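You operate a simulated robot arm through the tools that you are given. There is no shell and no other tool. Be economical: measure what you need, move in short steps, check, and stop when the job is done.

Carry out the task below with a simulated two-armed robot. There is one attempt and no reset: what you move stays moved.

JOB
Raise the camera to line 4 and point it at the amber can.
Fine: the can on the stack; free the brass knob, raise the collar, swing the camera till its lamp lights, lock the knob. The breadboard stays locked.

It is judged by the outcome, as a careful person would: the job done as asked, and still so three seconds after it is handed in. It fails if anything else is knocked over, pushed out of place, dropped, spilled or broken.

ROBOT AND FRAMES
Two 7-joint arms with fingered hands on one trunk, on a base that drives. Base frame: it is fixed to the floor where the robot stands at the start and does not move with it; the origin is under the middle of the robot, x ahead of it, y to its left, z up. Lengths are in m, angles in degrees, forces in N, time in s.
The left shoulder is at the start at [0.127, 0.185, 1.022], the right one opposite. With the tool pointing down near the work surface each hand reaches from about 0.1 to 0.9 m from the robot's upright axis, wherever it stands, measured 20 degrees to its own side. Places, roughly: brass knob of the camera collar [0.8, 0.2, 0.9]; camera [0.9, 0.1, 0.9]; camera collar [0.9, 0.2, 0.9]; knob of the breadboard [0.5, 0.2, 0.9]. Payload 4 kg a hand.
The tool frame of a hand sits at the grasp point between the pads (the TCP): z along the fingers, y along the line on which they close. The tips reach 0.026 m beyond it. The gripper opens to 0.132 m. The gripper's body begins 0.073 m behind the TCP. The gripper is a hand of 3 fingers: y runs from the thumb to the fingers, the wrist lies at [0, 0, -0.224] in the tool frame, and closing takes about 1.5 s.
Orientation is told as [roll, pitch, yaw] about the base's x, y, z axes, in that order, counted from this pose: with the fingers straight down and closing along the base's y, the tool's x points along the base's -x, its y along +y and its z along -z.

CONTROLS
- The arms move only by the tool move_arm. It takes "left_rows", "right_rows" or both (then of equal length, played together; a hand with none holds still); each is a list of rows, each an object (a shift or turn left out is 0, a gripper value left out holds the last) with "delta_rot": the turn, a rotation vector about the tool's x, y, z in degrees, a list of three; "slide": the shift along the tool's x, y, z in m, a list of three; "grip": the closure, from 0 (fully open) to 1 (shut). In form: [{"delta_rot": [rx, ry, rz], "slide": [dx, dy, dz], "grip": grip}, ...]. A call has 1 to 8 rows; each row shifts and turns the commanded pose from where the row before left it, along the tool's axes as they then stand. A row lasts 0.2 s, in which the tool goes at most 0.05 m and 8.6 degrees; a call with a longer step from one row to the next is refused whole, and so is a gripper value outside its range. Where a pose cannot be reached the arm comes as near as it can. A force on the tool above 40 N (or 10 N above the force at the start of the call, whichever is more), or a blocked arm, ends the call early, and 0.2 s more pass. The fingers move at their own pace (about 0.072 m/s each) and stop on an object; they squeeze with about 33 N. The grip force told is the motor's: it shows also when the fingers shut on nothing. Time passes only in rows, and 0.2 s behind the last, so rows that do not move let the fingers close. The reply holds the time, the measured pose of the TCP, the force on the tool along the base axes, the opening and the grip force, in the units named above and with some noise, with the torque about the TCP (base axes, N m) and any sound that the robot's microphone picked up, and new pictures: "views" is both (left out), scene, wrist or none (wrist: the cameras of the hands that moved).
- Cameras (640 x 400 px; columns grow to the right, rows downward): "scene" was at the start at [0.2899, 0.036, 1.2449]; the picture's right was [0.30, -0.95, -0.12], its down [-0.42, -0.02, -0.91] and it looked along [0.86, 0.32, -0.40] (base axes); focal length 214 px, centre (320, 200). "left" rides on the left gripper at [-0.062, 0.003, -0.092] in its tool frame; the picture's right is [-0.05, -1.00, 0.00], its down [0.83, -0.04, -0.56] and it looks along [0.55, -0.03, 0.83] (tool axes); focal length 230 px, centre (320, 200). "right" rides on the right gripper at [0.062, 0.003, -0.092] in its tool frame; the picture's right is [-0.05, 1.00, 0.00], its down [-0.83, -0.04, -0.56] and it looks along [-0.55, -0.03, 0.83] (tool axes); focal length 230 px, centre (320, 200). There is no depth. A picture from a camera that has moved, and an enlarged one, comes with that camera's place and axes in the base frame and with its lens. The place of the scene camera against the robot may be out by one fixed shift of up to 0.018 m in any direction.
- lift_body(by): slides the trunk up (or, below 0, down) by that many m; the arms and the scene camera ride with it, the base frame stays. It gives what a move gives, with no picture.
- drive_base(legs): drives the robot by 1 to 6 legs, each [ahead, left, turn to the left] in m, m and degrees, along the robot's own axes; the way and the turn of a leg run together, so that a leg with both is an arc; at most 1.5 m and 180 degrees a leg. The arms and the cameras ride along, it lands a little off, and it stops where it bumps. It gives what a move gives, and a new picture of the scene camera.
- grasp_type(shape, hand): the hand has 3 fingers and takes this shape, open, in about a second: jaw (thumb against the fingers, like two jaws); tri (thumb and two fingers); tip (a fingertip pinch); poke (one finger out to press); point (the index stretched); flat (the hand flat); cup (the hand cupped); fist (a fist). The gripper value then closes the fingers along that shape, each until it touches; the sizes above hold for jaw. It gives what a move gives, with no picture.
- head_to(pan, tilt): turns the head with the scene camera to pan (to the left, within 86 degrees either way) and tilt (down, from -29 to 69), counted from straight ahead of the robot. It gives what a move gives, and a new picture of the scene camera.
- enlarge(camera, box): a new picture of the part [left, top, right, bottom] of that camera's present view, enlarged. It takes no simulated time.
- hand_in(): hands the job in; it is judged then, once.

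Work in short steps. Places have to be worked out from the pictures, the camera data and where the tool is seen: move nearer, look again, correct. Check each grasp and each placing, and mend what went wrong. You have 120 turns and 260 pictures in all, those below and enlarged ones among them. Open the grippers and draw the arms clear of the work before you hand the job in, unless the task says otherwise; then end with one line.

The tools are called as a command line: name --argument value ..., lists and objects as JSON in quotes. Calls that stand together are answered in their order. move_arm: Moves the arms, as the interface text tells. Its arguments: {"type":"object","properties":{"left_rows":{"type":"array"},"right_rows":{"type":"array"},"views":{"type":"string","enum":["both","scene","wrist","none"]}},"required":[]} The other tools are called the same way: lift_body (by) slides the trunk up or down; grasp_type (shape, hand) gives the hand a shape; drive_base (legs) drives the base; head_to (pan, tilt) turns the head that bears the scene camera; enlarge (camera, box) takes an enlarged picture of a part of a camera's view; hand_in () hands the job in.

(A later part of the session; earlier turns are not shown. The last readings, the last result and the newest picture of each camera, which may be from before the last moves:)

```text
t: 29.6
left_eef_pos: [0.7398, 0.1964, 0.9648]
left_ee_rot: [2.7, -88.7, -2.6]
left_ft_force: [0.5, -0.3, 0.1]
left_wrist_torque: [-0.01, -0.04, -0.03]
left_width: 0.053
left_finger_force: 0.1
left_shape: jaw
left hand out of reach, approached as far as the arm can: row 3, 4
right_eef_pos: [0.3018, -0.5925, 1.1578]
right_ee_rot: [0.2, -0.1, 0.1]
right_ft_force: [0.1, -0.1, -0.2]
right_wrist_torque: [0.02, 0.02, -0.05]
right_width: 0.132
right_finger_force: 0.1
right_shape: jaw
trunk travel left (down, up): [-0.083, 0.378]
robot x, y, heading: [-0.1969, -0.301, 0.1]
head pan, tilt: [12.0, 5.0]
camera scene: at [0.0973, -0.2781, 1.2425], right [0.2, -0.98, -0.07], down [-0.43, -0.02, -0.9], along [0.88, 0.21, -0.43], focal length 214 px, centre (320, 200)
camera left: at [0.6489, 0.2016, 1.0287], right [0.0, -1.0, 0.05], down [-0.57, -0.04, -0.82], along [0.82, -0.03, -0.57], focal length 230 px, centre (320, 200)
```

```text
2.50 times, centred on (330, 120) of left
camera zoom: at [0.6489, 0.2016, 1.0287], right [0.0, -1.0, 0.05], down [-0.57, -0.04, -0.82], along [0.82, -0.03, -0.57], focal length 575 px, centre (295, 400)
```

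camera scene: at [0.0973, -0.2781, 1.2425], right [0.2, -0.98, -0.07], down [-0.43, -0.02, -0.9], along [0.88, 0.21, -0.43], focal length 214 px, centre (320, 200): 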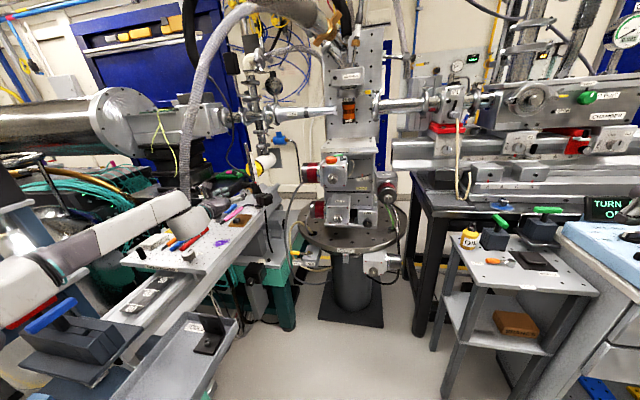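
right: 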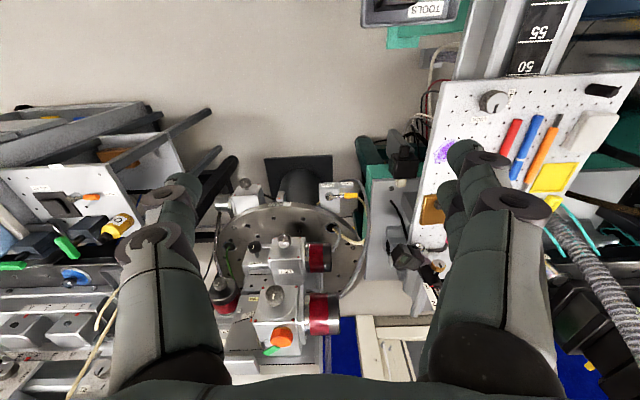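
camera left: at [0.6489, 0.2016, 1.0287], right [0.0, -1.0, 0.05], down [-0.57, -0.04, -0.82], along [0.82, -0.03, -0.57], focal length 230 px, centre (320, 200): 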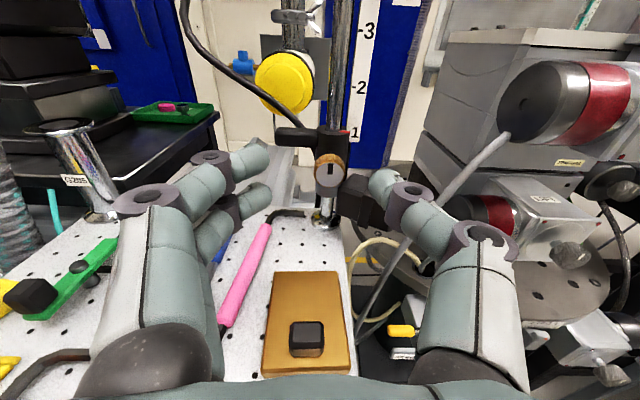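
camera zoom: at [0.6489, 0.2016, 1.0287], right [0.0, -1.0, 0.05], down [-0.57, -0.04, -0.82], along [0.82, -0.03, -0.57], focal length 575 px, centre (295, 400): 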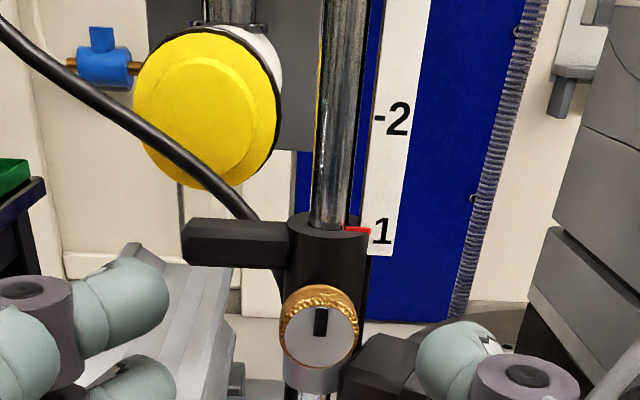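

The arm is now stretched; the robot should stand ~0.13 m further forward. I first look at the left arm's clearance over the tool caddy.

head_to --pan 50 --tilt 25

```text
t: 30.6
left_eef_pos: [0.7381, 0.1977, 0.9661]
left_ee_rot: [-0.3, -88.7, 0.3]
left_ft_force: [-1.5, -0.8, 0.4]
left_wrist_torque: [-0.01, 0.02, 0.0]
left_width: 0.0533
left_finger_force: 0.0
left_shape: jaw
right_eef_pos: [0.3017, -0.5916, 1.1577]
right_ee_rot: [0.1, -0.1, -0.1]
right_ft_force: [0.3, -0.4, 0.5]
right_wrist_torque: [-0.02, 0.01, 0.02]
right_width: 0.1318
right_finger_force: 0.1
right_shape: jaw
trunk travel left (down, up): [-0.083, 0.378]
robot x, y, heading: [-0.1939, -0.3029, 0.4]
head pan, tilt: [50.0, 25.0]
camera scene: at [0.0567, -0.2261, 1.2232], right [0.72, -0.64, -0.27], down [-0.58, -0.32, -0.75], along [0.39, 0.69, -0.6], focal length 214 px, centre (320, 200)
```

scene: 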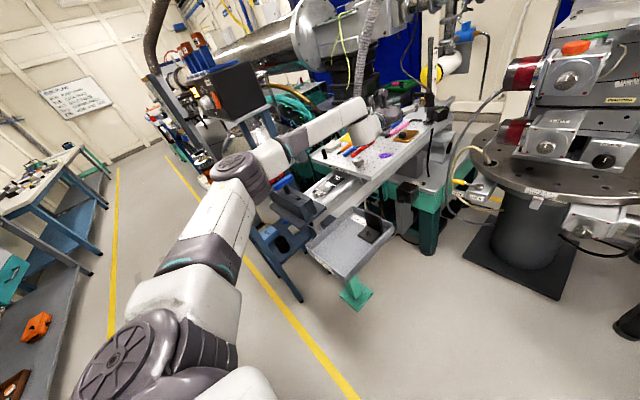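

The arm is stretched straight over the caddy. I retract the hand back and up, then drive forward 0.14 m.

move_arm --left_rows '[{"slide": [-0.03, 0, -0.035]}, {"slide": [-0.03, 0, -0.035]}, {"slide": [-0.02, 0, -0.04]}, {"slide": [0, 0, -0.045]}, {"slide": [0, 0, -0.045]}]' --views "scene"

drive_base --legs '[[0.14, 0, 0]]'

```text
t: 31.8
left_eef_pos: [0.5382, 0.1945, 1.0468]
left_ee_rot: [-7.4, -89.7, 7.5]
left_ft_force: [1.4, -0.4, 0.2]
left_wrist_torque: [0.04, 0.0, 0.02]
left_width: 0.0532
left_finger_force: 0.0
left_shape: jaw
right_eef_pos: [0.2998, -0.5923, 1.1584]
right_ee_rot: [0.0, -0.2, 0.0]
right_ft_force: [-0.3, 0.1, -0.6]
right_wrist_torque: [-0.01, -0.01, 0.01]
right_width: 0.1318
right_finger_force: 0.0
right_shape: jaw
trunk travel left (down, up): [-0.083, 0.378]
robot x, y, heading: [-0.1942, -0.3035, 0.0]
head pan, tilt: [50.0, 25.0]
camera scene: at [0.0555, -0.2255, 1.2235], right [0.72, -0.64, -0.27], down [-0.58, -0.32, -0.75], along [0.39, 0.69, -0.6], focal length 214 px, centre (320, 200)
```

scene: 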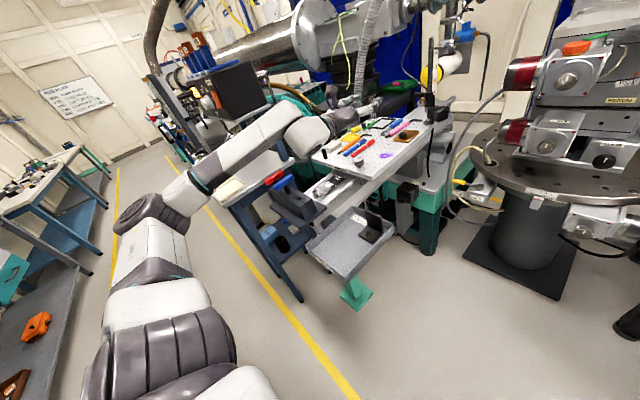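

```text
t: 33.2
left_eef_pos: [0.6822, 0.1973, 1.0462]
left_ee_rot: [-0.4, -89.8, 0.9]
left_ft_force: [-0.4, 0.2, 0.5]
left_wrist_torque: [0.0, 0.0, 0.01]
left_width: 0.0529
left_finger_force: 0.0
left_shape: jaw
right_eef_pos: [0.4438, -0.5914, 1.1574]
right_ee_rot: [0.1, -0.1, 0.0]
right_ft_force: [0.4, 0.0, -0.4]
right_wrist_torque: [-0.01, 0.0, -0.03]
right_width: 0.1317
right_finger_force: 0.0
right_shape: jaw
trunk travel left (down, up): [-0.083, 0.378]
robot x, y, heading: [-0.0579, -0.3018, 0.2]
head pan, tilt: [50.0, 25.0]
camera scene: at [0.1988, -0.2255, 1.2233], right [0.72, -0.64, -0.27], down [-0.58, -0.33, -0.75], along [0.39, 0.7, -0.6], focal length 214 px, centre (320, 200)
```

scene: 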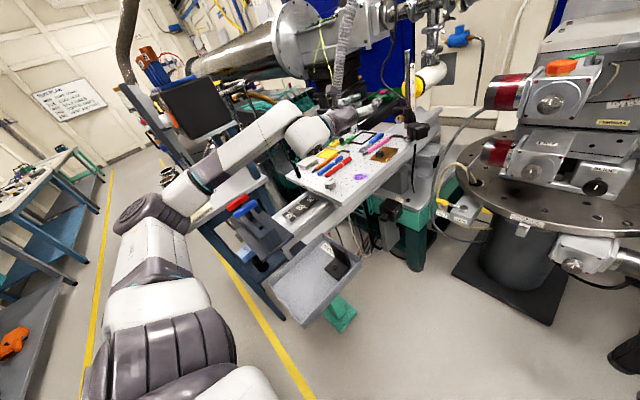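

Now I approach knob height again from the new stand.

move_arm --left_rows '[{"slide": [0.037, -0.002, 0.015]}, {"slide": [0.037, -0.002, 0.015]}, {"slide": [0.037, -0.002, 0.015]}, {"slide": [0, 0, 0.015]}]'

enlarge --camera "left" --box '[250, 60, 410, 220]'

```text
t: 34.2
left_eef_pos: [0.7423, 0.2052, 0.9819]
left_ee_rot: [-0.9, -89.2, 1.0]
left_ft_force: [0.3, -0.1, 0.0]
left_wrist_torque: [-0.03, 0.01, 0.01]
left_width: 0.0531
left_finger_force: 0.0
left_shape: jaw
left hand out of reach, approached as far as the arm can: row 2, 3, 4
right_eef_pos: [0.4454, -0.5897, 1.1566]
right_ee_rot: [0.0, 0.0, 0.0]
right_ft_force: [-0.1, 0.1, 0.1]
right_wrist_torque: [0.01, -0.01, 0.01]
right_width: 0.132
right_finger_force: 0.1
right_shape: jaw
trunk travel left (down, up): [-0.083, 0.378]
robot x, y, heading: [-0.0533, -0.3045, 0.6]
head pan, tilt: [50.0, 25.0]
camera scene: at [0.1994, -0.2253, 1.2228], right [0.72, -0.64, -0.27], down [-0.58, -0.33, -0.75], along [0.39, 0.7, -0.6], focal length 214 px, centre (320, 200)
camera left: at [0.6509, 0.2099, 1.0453], right [0.0, -1.0, 0.05], down [-0.57, -0.04, -0.82], along [0.82, -0.03, -0.57], focal length 230 px, centre (320, 200)
```

scene: 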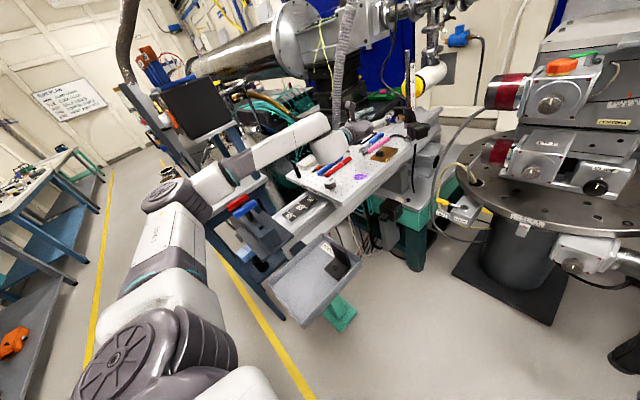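
left: 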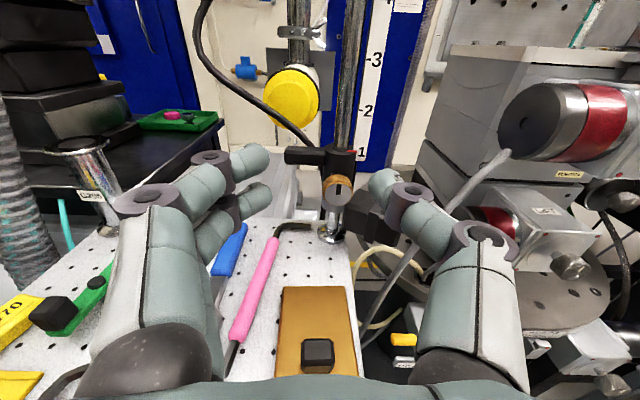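

```text
2.50 times, centred on (330, 140) of left
camera zoom: at [0.6509, 0.2099, 1.0453], right [0.0, -1.0, 0.05], down [-0.57, -0.04, -0.82], along [0.82, -0.03, -0.57], focal length 575 px, centre (295, 350)
```

zoom: 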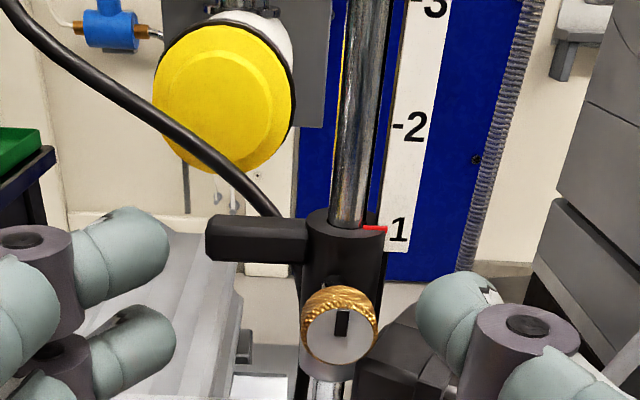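

The hand stalled at z≈0.98. I check whether a pure downward or rightward step makes further progress.

move_arm --left_rows '[{"slide": [0.02, 0, 0]}, {"slide": [0, 0, 0]}]' --views "none"

move_arm --left_rows '[{"slide": [0, -0.02, 0]}, {"slide": [0.02, 0, 0]}]' --views "none"

move_arm --left_rows '[{"slide": [0, 0, -0.04]}, {"slide": [0.03, 0, 0]}]' --views "none"

```text
t: 34.8
left_eef_pos: [0.7408, 0.2087, 0.98]
left_ee_rot: [0.4, -88.9, -0.3]
left_ft_force: [0.1, 0.2, -0.5]
left_wrist_torque: [-0.01, 0.06, 0.01]
left_width: 0.053
left_finger_force: 0.0
left_shape: jaw
left hand out of reach, approached as far as the arm can: row 1
right_eef_pos: [0.4425, -0.5925, 1.1578]
right_ee_rot: [0.1, -0.1, 0.1]
right_ft_force: [-0.5, -0.3, -0.9]
right_wrist_torque: [0.04, -0.01, 0.02]
right_width: 0.1322
right_finger_force: 0.1
right_shape: jaw
trunk travel left (down, up): [-0.083, 0.378]
robot x, y, heading: [-0.0526, -0.3041, 0.2]
head pan, tilt: [50.0, 25.0]
```

```text
t: 35.4
left_eef_pos: [0.7424, 0.1978, 0.9817]
left_ee_rot: [-2.1, -88.9, 2.2]
left_ft_force: [0.2, -0.1, -0.6]
left_wrist_torque: [0.02, 0.01, 0.0]
left_width: 0.053
left_finger_force: 0.0
left_shape: jaw
left hand out of reach, approached as far as the arm can: row 1, 2
right_eef_pos: [0.4435, -0.5911, 1.1583]
right_ee_rot: [0.1, -0.1, 0.1]
right_ft_force: [0.2, -0.8, 0.3]
right_wrist_torque: [-0.01, 0.0, -0.02]
right_width: 0.1319
right_finger_force: 0.1
right_shape: jaw
trunk travel left (down, up): [-0.083, 0.378]
robot x, y, heading: [-0.0538, -0.305, 0.1]
head pan, tilt: [50.0, 25.0]
```

```text
t: 36.0
left_eef_pos: [0.7021, 0.2037, 0.976]
left_ee_rot: [-0.6, -88.6, 0.4]
left_ft_force: [-1.2, 0.6, -0.8]
left_wrist_torque: [-0.02, 0.01, -0.04]
left_width: 0.053
left_finger_force: 0.1
left_shape: jaw
left hand out of reach, approached as far as the arm can: row 2
right_eef_pos: [0.4455, -0.5907, 1.1572]
right_ee_rot: [0.0, 0.1, 0.1]
right_ft_force: [0.4, 0.2, 0.2]
right_wrist_torque: [0.0, 0.02, -0.02]
right_width: 0.1321
right_finger_force: 0.0
right_shape: jaw
trunk travel left (down, up): [-0.083, 0.378]
robot x, y, heading: [-0.0577, -0.3027, 0.1]
head pan, tilt: [50.0, 25.0]
```

There's a firm floor near z 0.98 for a level hand. I'll tilt the fingers 15° down and roll 90° (fingers above/below), then check what height is reachable.

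move_arm --left_rows '[{"delta_rot": [0, 8, 0]}, {"delta_rot": [0, 7, 0]}, {"delta_rot": [0, 0, 8.5]}, {"delta_rot": [0, 0, 8.5]}, {"delta_rot": [0, 0, 8.5]}, {"delta_rot": [0, 0, 8.5]}, {"delta_rot": [0, 0, 8.5]}, {"delta_rot": [0, 0, 8.5]}]' --views "none"

move_arm --left_rows '[{"delta_rot": [0, 0, 8.5]}, {"delta_rot": [0, 0, 8.5]}, {"delta_rot": [0, 0, 8.5]}, {"delta_rot": [0, 0, 8.5]}, {"delta_rot": [0, 0, 5]}]'

```text
t: 37.8
left_eef_pos: [0.7002, 0.2034, 0.9768]
left_ee_rot: [70.8, -37.3, -77.7]
left_ft_force: [0.7, -0.9, 0.2]
left_wrist_torque: [0.01, -0.01, 0.01]
left_width: 0.0531
left_finger_force: 0.1
left_shape: jaw
right_eef_pos: [0.4431, -0.5918, 1.1576]
right_ee_rot: [0.1, -0.1, 0.1]
right_ft_force: [0.5, -0.3, -1.0]
right_wrist_torque: [-0.01, -0.01, -0.03]
right_width: 0.1319
right_finger_force: 0.1
right_shape: jaw
trunk travel left (down, up): [-0.083, 0.378]
robot x, y, heading: [-0.0529, -0.2989, 0.2]
head pan, tilt: [50.0, 25.0]
```

```text
t: 39.0
left_eef_pos: [0.7013, 0.2045, 0.9758]
left_ee_rot: [74.8, 0.1, -89.8]
left_ft_force: [0.0, 0.9, 0.0]
left_wrist_torque: [-0.01, 0.0, 0.02]
left_width: 0.0531
left_finger_force: 0.0
left_shape: jaw
right_eef_pos: [0.4441, -0.5916, 1.1595]
right_ee_rot: [0.3, -0.2, 0.1]
right_ft_force: [0.4, -0.5, -0.6]
right_wrist_torque: [0.03, 0.0, 0.01]
right_width: 0.132
right_finger_force: 0.0
right_shape: jaw
trunk travel left (down, up): [-0.083, 0.378]
robot x, y, heading: [-0.0512, -0.3024, -0.1]
head pan, tilt: [50.0, 25.0]
camera scene: at [0.1983, -0.2255, 1.2232], right [0.72, -0.64, -0.27], down [-0.58, -0.33, -0.75], along [0.39, 0.7, -0.6], focal length 214 px, centre (320, 200)
camera left: at [0.6132, 0.143, 1.0033], right [-0.26, -0.05, -0.96], down [-0.55, 0.83, 0.11], along [0.79, 0.56, -0.24], focal length 230 px, centre (320, 200)
```

scene: 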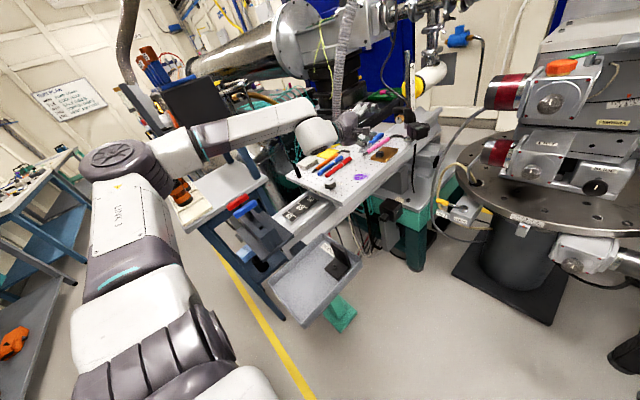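
left: 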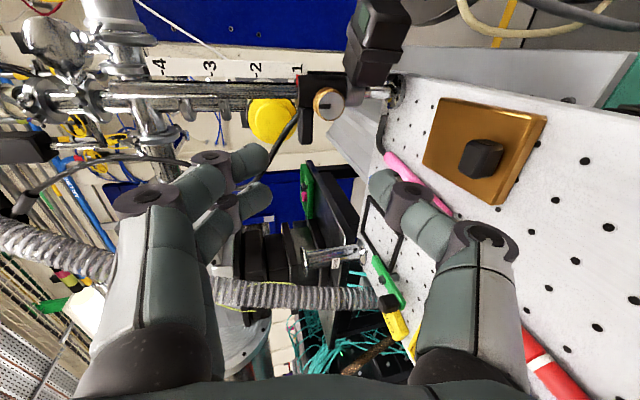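

The knob stays at [0.83, 0.188, 0.936] by this view. I approach to about 0.06 m before it, in line.

move_arm --left_rows '[{"slide": [-0.005, -0.004, 0.02]}, {"slide": [-0.005, -0.002, 0.02]}, {"slide": [-0.005, -0.002, 0.02]}]' --views "wrist"

```text
t: 39.8
left_eef_pos: [0.7563, 0.1888, 0.9506]
left_ee_rot: [74.7, 0.0, -89.7]
left_ft_force: [-0.1, 0.1, 0.2]
left_wrist_torque: [-0.02, 0.03, 0.01]
left_width: 0.0531
left_finger_force: 0.0
left_shape: jaw
right_eef_pos: [0.4436, -0.5903, 1.158]
right_ee_rot: [0.1, 0.0, 0.1]
right_ft_force: [0.4, -0.1, -0.4]
right_wrist_torque: [0.01, 0.01, 0.0]
right_width: 0.1319
right_finger_force: 0.0
right_shape: jaw
trunk travel left (down, up): [-0.083, 0.378]
robot x, y, heading: [-0.0543, -0.3048, 0.1]
head pan, tilt: [50.0, 25.0]
camera left: at [0.6689, 0.128, 0.9783], right [-0.26, -0.05, -0.96], down [-0.55, 0.83, 0.1], along [0.79, 0.56, -0.25], focal length 230 px, centre (320, 200)
```

left: 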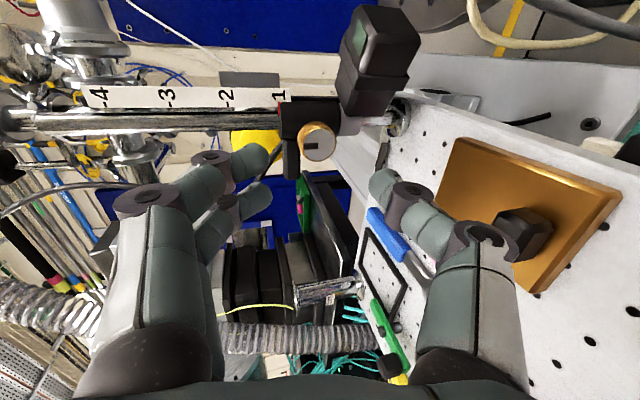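

Aligned. I advance the remaining distance slowly, stopping a bit short for a look.

move_arm --left_rows '[{"slide": [0, 0.002, 0.015]}, {"slide": [0, 0.001, 0.015]}, {"slide": [0, 0.001, 0.015]}, {"slide": [0, 0, 0]}]' --views "wrist"

enlarge --camera "left" --box '[200, 80, 420, 240]'

```text
t: 40.8
left_eef_pos: [0.8017, 0.188, 0.9459]
left_ee_rot: [74.7, -0.1, -89.7]
left_ft_force: [-0.2, 0.2, 0.0]
left_wrist_torque: [0.0, 0.0, 0.0]
left_width: 0.0532
left_finger_force: 0.1
left_shape: jaw
right_eef_pos: [0.4446, -0.5907, 1.1592]
right_ee_rot: [0.0, 0.0, 0.1]
right_ft_force: [-0.1, -0.1, -0.2]
right_wrist_torque: [-0.02, 0.03, -0.01]
right_width: 0.1321
right_finger_force: 0.1
right_shape: jaw
trunk travel left (down, up): [-0.083, 0.378]
robot x, y, heading: [-0.0566, -0.3053, 0.1]
head pan, tilt: [50.0, 25.0]
camera left: at [0.7139, 0.1276, 0.9726], right [-0.26, -0.05, -0.96], down [-0.55, 0.83, 0.1], along [0.79, 0.56, -0.25], focal length 230 px, centre (320, 200)
```

left: 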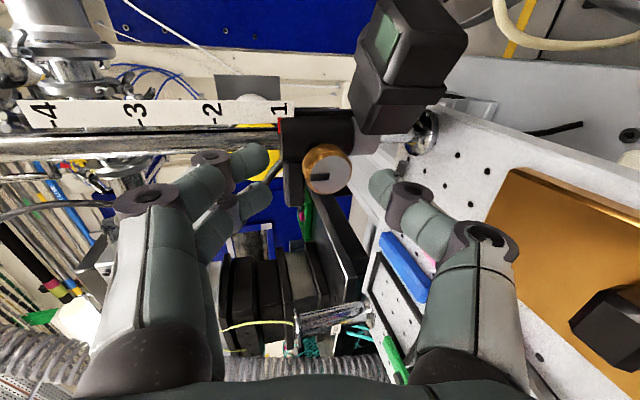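

```text
2.50 times, centred on (310, 160) of left
camera zoom: at [0.7139, 0.1276, 0.9726], right [-0.26, -0.05, -0.96], down [-0.55, 0.83, 0.1], along [0.79, 0.56, -0.25], focal length 575 px, centre (345, 300)
```

zoom: 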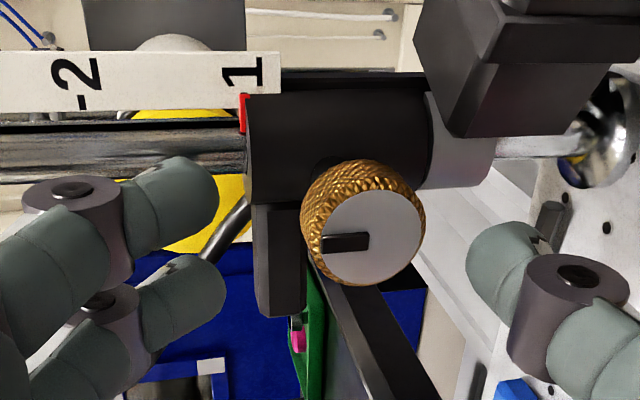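

Knob sits between the fingertips, slightly low. I correct by 5 mm and advance the last 2 cm, then look before closing.

move_arm --left_rows '[{"slide": [0.002, -0.005, 0.007]}, {"slide": [0, 0, 0.007]}, {"slide": [0, 0, 0.006]}, {"slide": [0, 0, 0]}]' --views "wrist"

enlarge --camera "left" --box '[200, 80, 420, 240]'

```text
t: 41.8
left_eef_pos: [0.8199, 0.1894, 0.934]
left_ee_rot: [74.9, 0.0, -89.7]
left_ft_force: [0.0, 0.9, -0.4]
left_wrist_torque: [0.01, 0.02, -0.02]
left_width: 0.0532
left_finger_force: 0.1
left_shape: jaw
right_eef_pos: [0.4442, -0.5914, 1.1581]
right_ee_rot: [0.1, -0.2, 0.1]
right_ft_force: [-0.3, 0.4, -0.3]
right_wrist_torque: [-0.01, -0.01, -0.05]
right_width: 0.1321
right_finger_force: 0.0
right_shape: jaw
trunk travel left (down, up): [-0.083, 0.378]
robot x, y, heading: [-0.0503, -0.3031, -0.1]
head pan, tilt: [50.0, 25.0]
camera left: at [0.731, 0.1297, 0.9616], right [-0.26, -0.05, -0.96], down [-0.55, 0.83, 0.1], along [0.79, 0.56, -0.25], focal length 230 px, centre (320, 200)
```

left: 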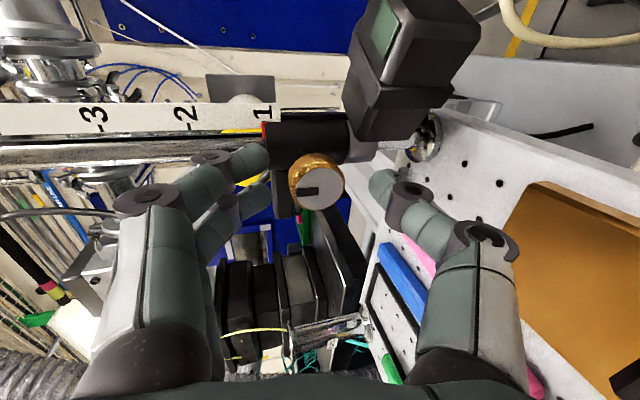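

```text
2.50 times, centred on (310, 160) of left
camera zoom: at [0.731, 0.1297, 0.9616], right [-0.26, -0.05, -0.96], down [-0.55, 0.83, 0.1], along [0.79, 0.56, -0.25], focal length 575 px, centre (345, 300)
```

zoom: 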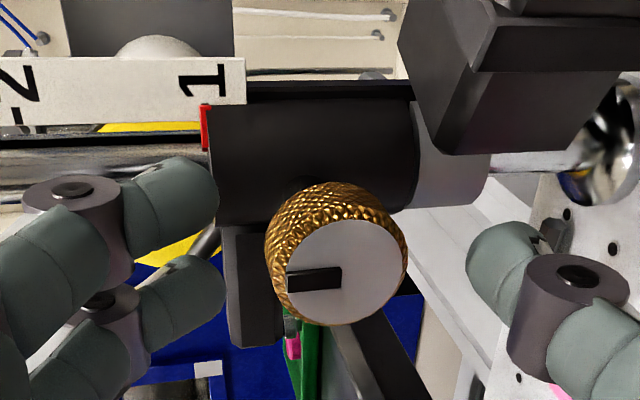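

Centred within 2 mm. I close on the knob.

move_arm --left_rows '[{"slide": [0.002, 0, 0], "grip": 0.75}, {"grip": 1.0}, {}, {}, {}, {}]' --views "wrist"

enlarge --camera "left" --box '[200, 80, 420, 240]'

```text
t: 43.2
left_eef_pos: [0.8201, 0.1925, 0.9329]
left_ee_rot: [74.8, -0.1, -89.7]
left_ft_force: [4.8, 2.7, -1.6]
left_wrist_torque: [0.01, 0.09, 0.08]
left_width: 0.0154
left_finger_force: 33.2
left_shape: jaw
right_eef_pos: [0.4455, -0.5909, 1.1582]
right_ee_rot: [0.1, -0.1, 0.2]
right_ft_force: [-0.4, 0.0, -0.1]
right_wrist_torque: [0.04, 0.01, 0.01]
right_width: 0.1319
right_finger_force: 0.0
right_shape: jaw
trunk travel left (down, up): [-0.083, 0.378]
robot x, y, heading: [-0.0565, -0.3009, -0.2]
head pan, tilt: [50.0, 25.0]
camera left: at [0.7318, 0.1321, 0.9606], right [-0.26, -0.05, -0.96], down [-0.55, 0.83, 0.1], along [0.79, 0.56, -0.25], focal length 230 px, centre (320, 200)
```

left: 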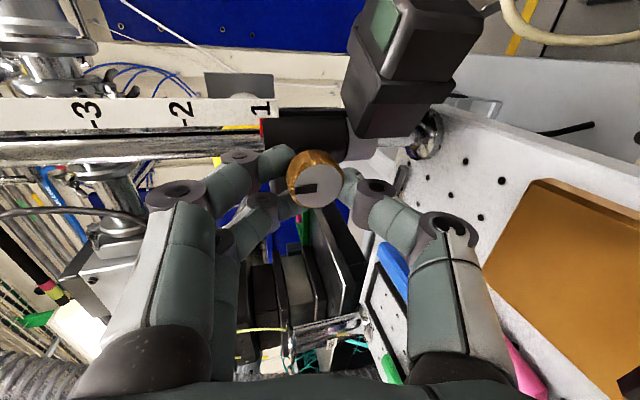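

```text
2.50 times, centred on (310, 160) of left
camera zoom: at [0.7318, 0.1321, 0.9606], right [-0.26, -0.05, -0.96], down [-0.55, 0.83, 0.1], along [0.79, 0.56, -0.25], focal length 575 px, centre (345, 300)
```

zoom: 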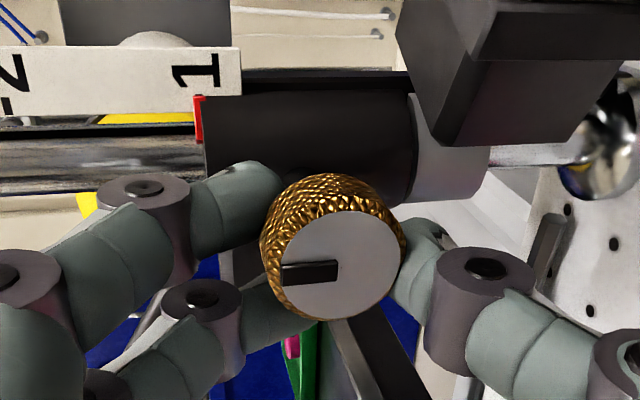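

A firm three-finger grip on the knob. I turn counter-clockwise 24° about the knob axis as a test, watching torque.

move_arm --left_rows '[{"delta_rot": [0, -2.07, -7.73]}, {"delta_rot": [0, -2.07, -7.73]}, {"delta_rot": [0, -2.07, -7.73]}, {}]' --views "wrist"

enlarge --camera "left" --box '[200, 80, 420, 240]'

```text
t: 44.2
left_eef_pos: [0.8202, 0.1916, 0.9307]
left_ee_rot: [74.5, -24.1, -89.6]
left_ft_force: [1.9, -1.4, -9.5]
left_wrist_torque: [0.04, 0.18, -0.02]
left_width: 0.0155
left_finger_force: 33.0
left_shape: jaw
right_eef_pos: [0.445, -0.5911, 1.1565]
right_ee_rot: [0.1, 0.0, 0.2]
right_ft_force: [-0.4, 0.1, 0.2]
right_wrist_torque: [0.01, 0.03, 0.03]
right_width: 0.1319
right_finger_force: 0.0
right_shape: jaw
trunk travel left (down, up): [-0.083, 0.378]
robot x, y, heading: [-0.0516, -0.3042, 0.1]
head pan, tilt: [50.0, 25.0]
camera left: at [0.7323, 0.1484, 0.9819], right [-0.26, -0.44, -0.86], down [-0.55, 0.8, -0.24], along [0.79, 0.41, -0.45], focal length 230 px, centre (320, 200)
```

left: 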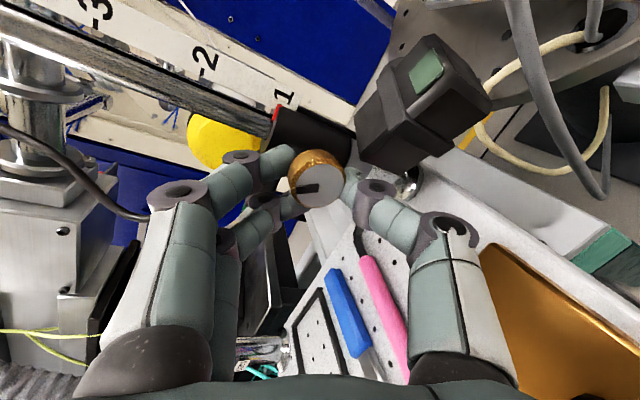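

```text
2.50 times, centred on (310, 160) of left
camera zoom: at [0.7323, 0.1484, 0.9819], right [-0.26, -0.44, -0.86], down [-0.55, 0.8, -0.24], along [0.79, 0.41, -0.45], focal length 575 px, centre (345, 300)
```

zoom: 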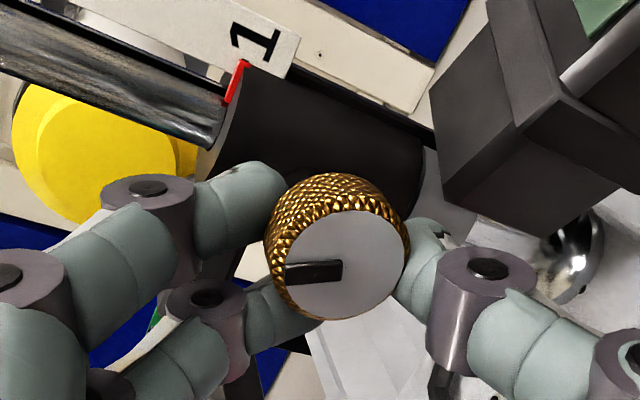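

The knob turns with the hand at low torque. I continue counter-clockwise by 32° more.

move_arm --left_rows '[{"delta_rot": [0, -2.07, -7.73]}, {"delta_rot": [0, -2.07, -7.73]}, {"delta_rot": [0, -2.07, -7.73]}, {"delta_rot": [0, -2.07, -7.73]}, {}]' --views "wrist"

enlarge --camera "left" --box '[200, 80, 420, 240]'

```text
t: 45.4
left_eef_pos: [0.8202, 0.1913, 0.934]
left_ee_rot: [74.4, -56.1, -89.3]
left_ft_force: [-2.6, -8.0, -9.9]
left_wrist_torque: [0.1, 0.25, -0.22]
left_width: 0.0154
left_finger_force: 33.1
left_shape: jaw
right_eef_pos: [0.4445, -0.5916, 1.1585]
right_ee_rot: [0.2, 0.0, 0.1]
right_ft_force: [-0.4, -0.2, -0.2]
right_wrist_torque: [0.01, 0.02, -0.01]
right_width: 0.132
right_finger_force: 0.0
right_shape: jaw
trunk travel left (down, up): [-0.083, 0.378]
robot x, y, heading: [-0.0527, -0.3011, 0.1]
head pan, tilt: [50.0, 25.0]
camera left: at [0.7326, 0.1806, 1.0005], right [-0.26, -0.83, -0.49], down [-0.55, 0.55, -0.63], along [0.79, 0.11, -0.6], focal length 230 px, centre (320, 200)
```

left: 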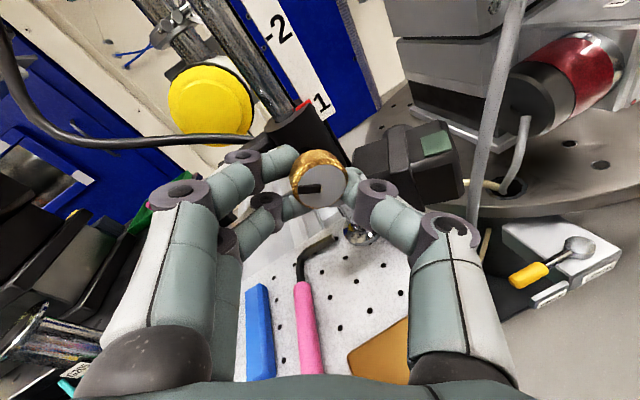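

```text
2.50 times, centred on (310, 160) of left
camera zoom: at [0.7326, 0.1806, 1.0005], right [-0.26, -0.83, -0.49], down [-0.55, 0.55, -0.63], along [0.79, 0.11, -0.6], focal length 575 px, centre (345, 300)
```

zoom: 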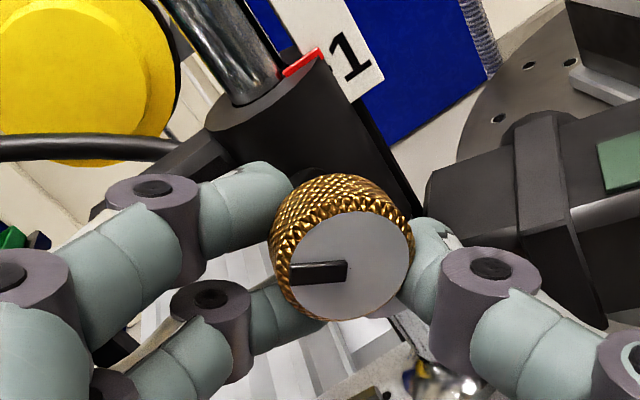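

Still turning freely at 56°. I go on to about 90°.

move_arm --left_rows '[{"delta_rot": [0, -2.07, -7.73]}, {"delta_rot": [0, -2.07, -7.73]}, {"delta_rot": [0, -2.07, -7.73]}, {"delta_rot": [0, -2.07, -7.73]}, {}]' --views "both"

enlarge --camera "left" --box '[200, 80, 420, 240]'

```text
t: 46.6
left_eef_pos: [0.8213, 0.19, 0.9333]
left_ee_rot: [65.6, -87.9, -80.7]
left_ft_force: [-2.8, -15.7, -10.3]
left_wrist_torque: [0.12, 0.24, -0.49]
left_width: 0.0149
left_finger_force: 33.3
left_shape: jaw
right_eef_pos: [0.4436, -0.5936, 1.1568]
right_ee_rot: [0.2, 0.0, 0.1]
right_ft_force: [-0.1, 0.0, -0.2]
right_wrist_torque: [-0.03, -0.03, -0.01]
right_width: 0.1319
right_finger_force: 0.0
right_shape: jaw
trunk travel left (down, up): [-0.083, 0.378]
robot x, y, heading: [-0.0529, -0.3014, 0.3]
head pan, tilt: [50.0, 25.0]
camera scene: at [0.1994, -0.2271, 1.223], right [0.72, -0.64, -0.27], down [-0.58, -0.32, -0.75], along [0.39, 0.7, -0.6], focal length 214 px, centre (320, 200)
camera left: at [0.7332, 0.216, 0.9969], right [-0.26, -0.97, 0.02], down [-0.55, 0.13, -0.82], along [0.79, -0.22, -0.57], focal length 230 px, centre (320, 200)
```

scene: 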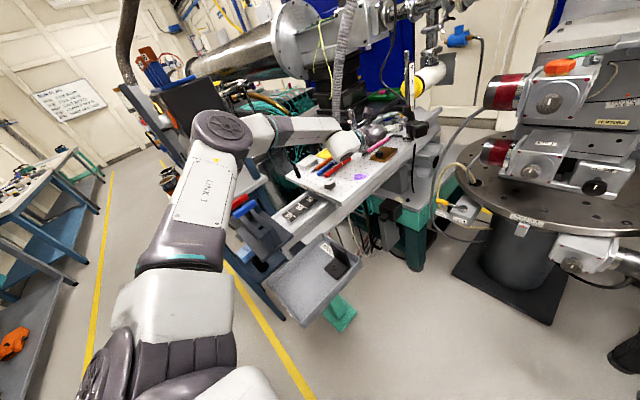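
left: 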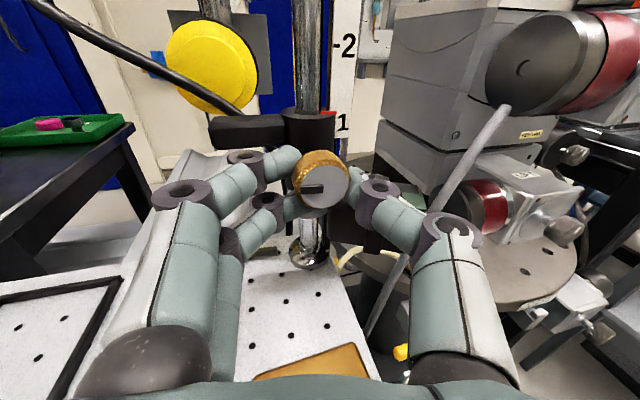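

```text
2.50 times, centred on (310, 160) of left
camera zoom: at [0.7332, 0.216, 0.9969], right [-0.26, -0.97, 0.02], down [-0.55, 0.13, -0.82], along [0.79, -0.22, -0.57], focal length 575 px, centre (345, 300)
```

zoom: 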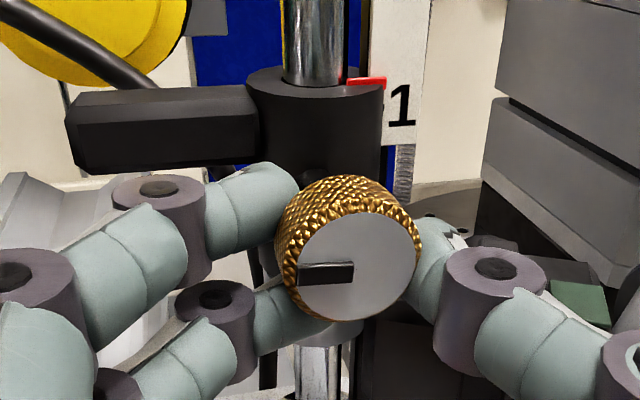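

The mark now points left (≈90° turned). I test whether the collar is free: relieve the side force by 3 mm and lift 1 cm.

move_arm --left_rows '[{"slide": [0, -0.003, 0]}, {"slide": [-0.005, 0, 0]}, {"slide": [-0.005, 0, 0]}, {}]' --views "wrist"

enlarge --camera "left" --box '[200, 80, 420, 240]'

```text
t: 47.6
left_eef_pos: [0.8209, 0.1889, 0.9433]
left_ee_rot: [65.0, -88.0, -79.7]
left_ft_force: [4.3, -12.1, -10.1]
left_wrist_torque: [0.13, 0.18, -0.36]
left_width: 0.0149
left_finger_force: 33.3
left_shape: jaw
right_eef_pos: [0.4458, -0.5922, 1.157]
right_ee_rot: [0.1, 0.0, 0.1]
right_ft_force: [0.4, -0.3, 0.5]
right_wrist_torque: [0.01, 0.04, -0.01]
right_width: 0.1318
right_finger_force: 0.1
right_shape: jaw
trunk travel left (down, up): [-0.083, 0.378]
robot x, y, heading: [-0.0559, -0.3034, 0.1]
head pan, tilt: [50.0, 25.0]
camera left: at [0.7324, 0.2153, 1.0063], right [-0.25, -0.97, 0.02], down [-0.55, 0.13, -0.82], along [0.79, -0.22, -0.57], focal length 230 px, centre (320, 200)
```

left: 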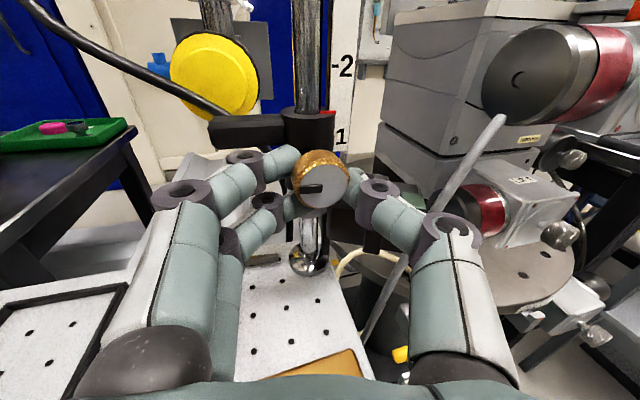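

```text
2.50 times, centred on (310, 160) of left
camera zoom: at [0.7324, 0.2153, 1.0063], right [-0.25, -0.97, 0.02], down [-0.55, 0.13, -0.82], along [0.79, -0.22, -0.57], focal length 575 px, centre (345, 300)
```

zoom: 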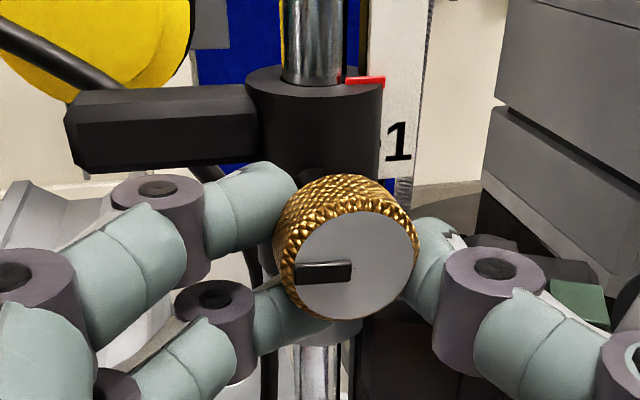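

The collar rises with the hand (about 10 N of weight). I lift a further 8 cm in gentle steps.

move_arm --left_rows '[{"slide": [-0.012, 0, 0]}, {"slide": [-0.014, 0, 0]}, {"slide": [-0.014, 0, 0]}, {"slide": [-0.014, 0, 0]}, {"slide": [-0.014, 0, 0]}, {"slide": [-0.012, 0, 0]}, {}]' --views "both"

enlarge --camera "left" --box '[200, 20, 420, 240]'

```text
t: 49.2
left_eef_pos: [0.8207, 0.1871, 1.0231]
left_ee_rot: [66.3, -88.1, -81.0]
left_ft_force: [1.2, -0.2, -9.0]
left_wrist_torque: [0.05, 0.2, -0.16]
left_width: 0.015
left_finger_force: 32.6
left_shape: jaw
right_eef_pos: [0.4451, -0.5898, 1.157]
right_ee_rot: [0.2, 0.0, 0.1]
right_ft_force: [0.0, -0.3, -0.6]
right_wrist_torque: [0.01, 0.02, 0.01]
right_width: 0.1316
right_finger_force: 0.1
right_shape: jaw
trunk travel left (down, up): [-0.083, 0.378]
robot x, y, heading: [-0.0534, -0.3017, -0.0]
head pan, tilt: [50.0, 25.0]
camera scene: at [0.1996, -0.2247, 1.2229], right [0.72, -0.64, -0.27], down [-0.58, -0.33, -0.75], along [0.39, 0.69, -0.6], focal length 214 px, centre (320, 200)
camera left: at [0.7325, 0.2139, 1.0873], right [-0.25, -0.97, 0.02], down [-0.55, 0.13, -0.82], along [0.79, -0.22, -0.57], focal length 230 px, centre (320, 200)
```

scene: 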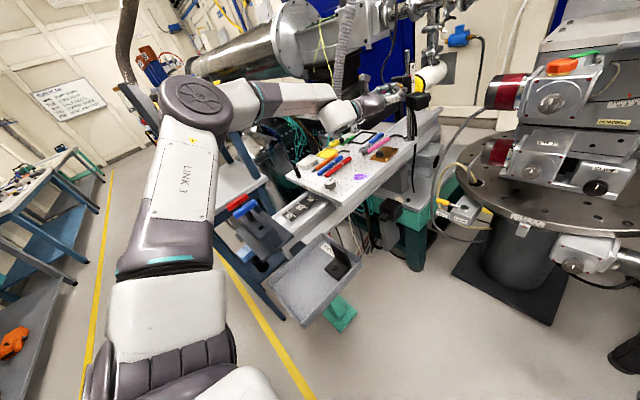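
left: 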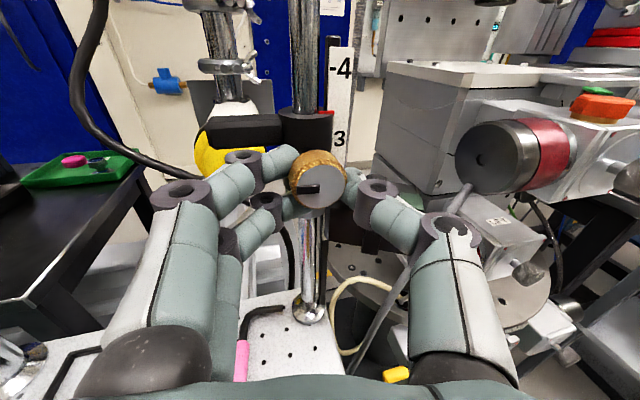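

```text
1.82 times, centred on (310, 130) of left
camera zoom: at [0.7325, 0.2139, 1.0873], right [-0.25, -0.97, 0.02], down [-0.55, 0.13, -0.82], along [0.79, -0.22, -0.57], focal length 418 px, centre (338, 327)
```

zoom: 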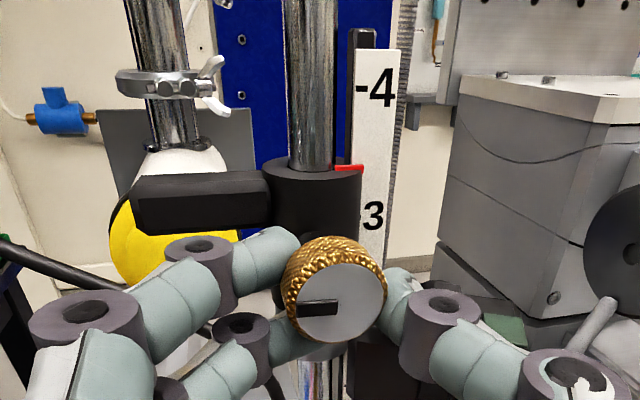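

The pointer now reads about 3.4; spacing is ~0.038 m per line. I raise 2 cm more and re-read.

move_arm --left_rows '[{"slide": [-0.007, 0, 0]}, {"slide": [-0.007, 0, 0]}, {"slide": [-0.006, 0, 0]}, {}]' --views "none"

enlarge --camera "left" --box '[280, 30, 380, 130]'

```text
t: 50.2
left_eef_pos: [0.82, 0.1866, 1.0422]
left_ee_rot: [64.2, -88.1, -78.8]
left_ft_force: [4.1, 2.6, -9.4]
left_wrist_torque: [-0.02, 0.21, -0.05]
left_width: 0.0151
left_finger_force: 33.3
left_shape: jaw
right_eef_pos: [0.4456, -0.5905, 1.1582]
right_ee_rot: [0.0, 0.0, 0.1]
right_ft_force: [0.1, 0.7, -0.1]
right_wrist_torque: [0.03, 0.04, -0.01]
right_width: 0.1318
right_finger_force: 0.1
right_shape: jaw
trunk travel left (down, up): [-0.083, 0.378]
robot x, y, heading: [-0.055, -0.3032, 0.4]
head pan, tilt: [50.0, 25.0]
```

```text
4.00 times, centred on (330, 80) of left
camera zoom: at [0.7322, 0.2127, 1.1056], right [-0.25, -0.97, 0.02], down [-0.55, 0.13, -0.82], along [0.79, -0.22, -0.57], focal length 920 px, centre (280, 680)
```

zoom: 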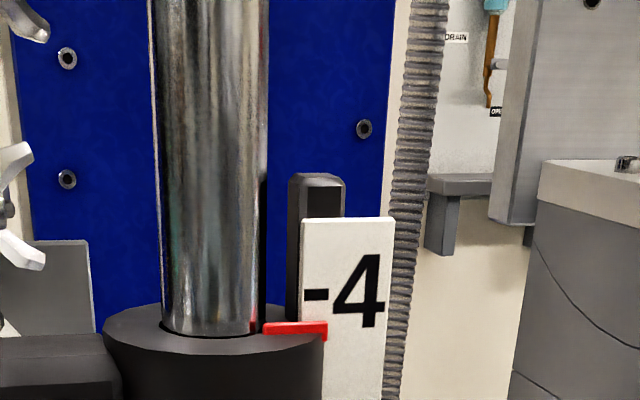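

The pointer is about 6 mm below line 4; I raise by that.

move_arm --left_rows '[{"slide": [-0.006, 0, 0]}, {}]' --views "wrist"

enlarge --camera "left" --box '[280, 40, 380, 140]'

enlarge --camera "scene" --box '[370, 40, 450, 120]'

```text
t: 50.8
left_eef_pos: [0.8209, 0.1865, 1.0491]
left_ee_rot: [65.0, -88.1, -79.7]
left_ft_force: [2.7, 3.4, -9.5]
left_wrist_torque: [0.0, 0.19, -0.07]
left_width: 0.015
left_finger_force: 32.7
left_shape: jaw
right_eef_pos: [0.4456, -0.5907, 1.1578]
right_ee_rot: [0.0, 0.0, 0.1]
right_ft_force: [-0.1, 0.6, 0.3]
right_wrist_torque: [-0.01, 0.02, -0.01]
right_width: 0.1318
right_finger_force: 0.0
right_shape: jaw
trunk travel left (down, up): [-0.083, 0.378]
robot x, y, heading: [-0.0524, -0.3044, 0.1]
head pan, tilt: [50.0, 25.0]
camera left: at [0.7323, 0.2126, 1.1118], right [-0.25, -0.97, 0.02], down [-0.55, 0.13, -0.82], along [0.79, -0.22, -0.57], focal length 230 px, centre (320, 200)
```

left: 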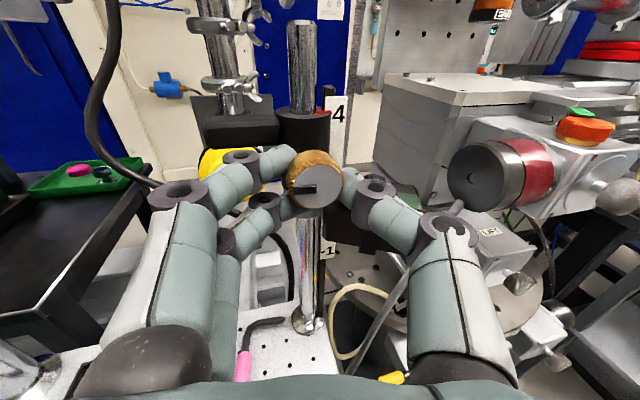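

```text
4.00 times, centred on (330, 90) of left
camera zoom: at [0.7323, 0.2126, 1.1118], right [-0.25, -0.97, 0.02], down [-0.55, 0.13, -0.82], along [0.79, -0.22, -0.57], focal length 920 px, centre (280, 640)
```

zoom: 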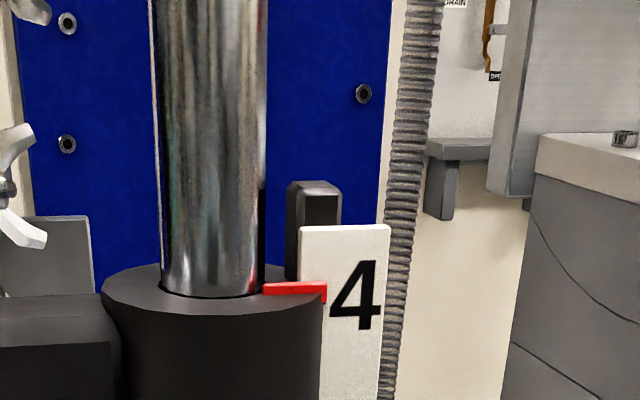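

```text
5.00 times, centred on (410, 80) of scene
camera zoom: at [0.2, -0.2243, 1.2227], right [0.72, -0.64, -0.27], down [-0.58, -0.33, -0.75], along [0.39, 0.69, -0.6], focal length 1072 px, centre (-130, 800)
```

zoom: 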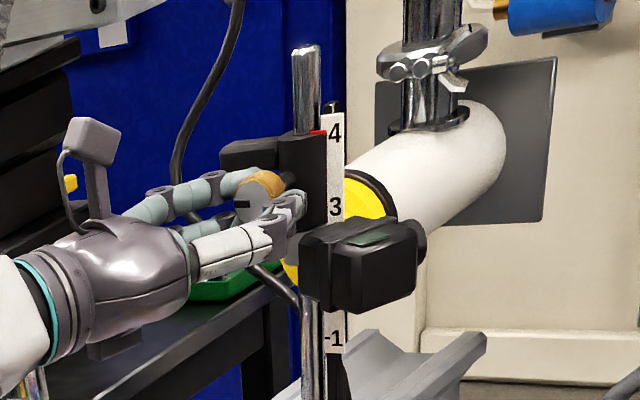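

Pointer is on line 4. The can lies at roughly azimuth −52° from the post, and the lens now points near −20°, so I swing clockwise about the post axis (≈[0.869, 0.187]), first 12°.

move_arm --left_rows '[{"delta_rot": [6, 0, 0], "slide": [0, 0.0049, -0.001]}, {"delta_rot": [6, 0, 0], "slide": [0, 0.0049, -0.001]}, {}]' --views "wrist"

enlarge --camera "scene" --box '[370, 40, 450, 120]'

```text
t: 51.6
left_eef_pos: [0.8225, 0.19, 1.0509]
left_ee_rot: [53.5, -88.0, -80.7]
left_ft_force: [7.2, -13.0, -8.0]
left_wrist_torque: [0.09, 0.03, 0.09]
left_width: 0.0138
left_finger_force: 32.8
left_shape: jaw
right_eef_pos: [0.4453, -0.5934, 1.1565]
right_ee_rot: [0.2, 0.1, 0.0]
right_ft_force: [-0.6, 0.5, 0.4]
right_wrist_torque: [0.0, 0.01, 0.01]
right_width: 0.1316
right_finger_force: 0.1
right_shape: jaw
trunk travel left (down, up): [-0.083, 0.378]
robot x, y, heading: [-0.0534, -0.3101, 0.3]
head pan, tilt: [50.0, 25.0]
camera left: at [0.7425, 0.2346, 1.114], right [-0.45, -0.89, 0.02], down [-0.52, 0.24, -0.82], along [0.72, -0.38, -0.57], focal length 230 px, centre (320, 200)
```

left: 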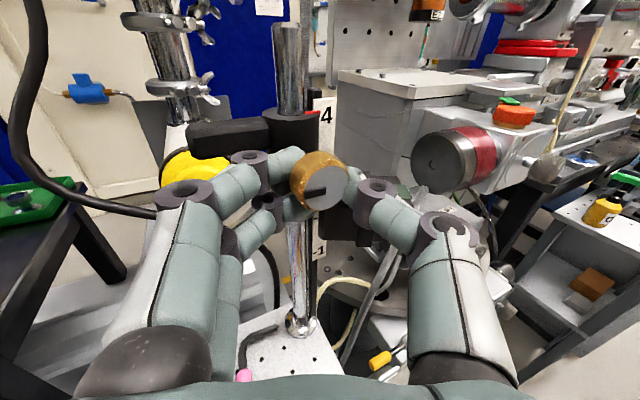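

```text
5.00 times, centred on (410, 80) of scene
camera zoom: at [0.2006, -0.2274, 1.2228], right [0.72, -0.64, -0.27], down [-0.58, -0.32, -0.75], along [0.39, 0.7, -0.6], focal length 1072 px, centre (-130, 800)
```

zoom: 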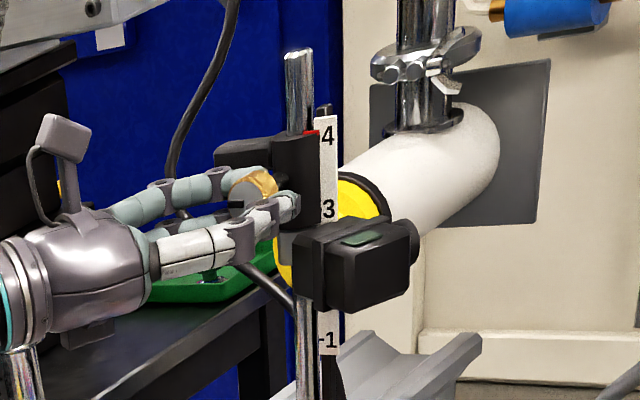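

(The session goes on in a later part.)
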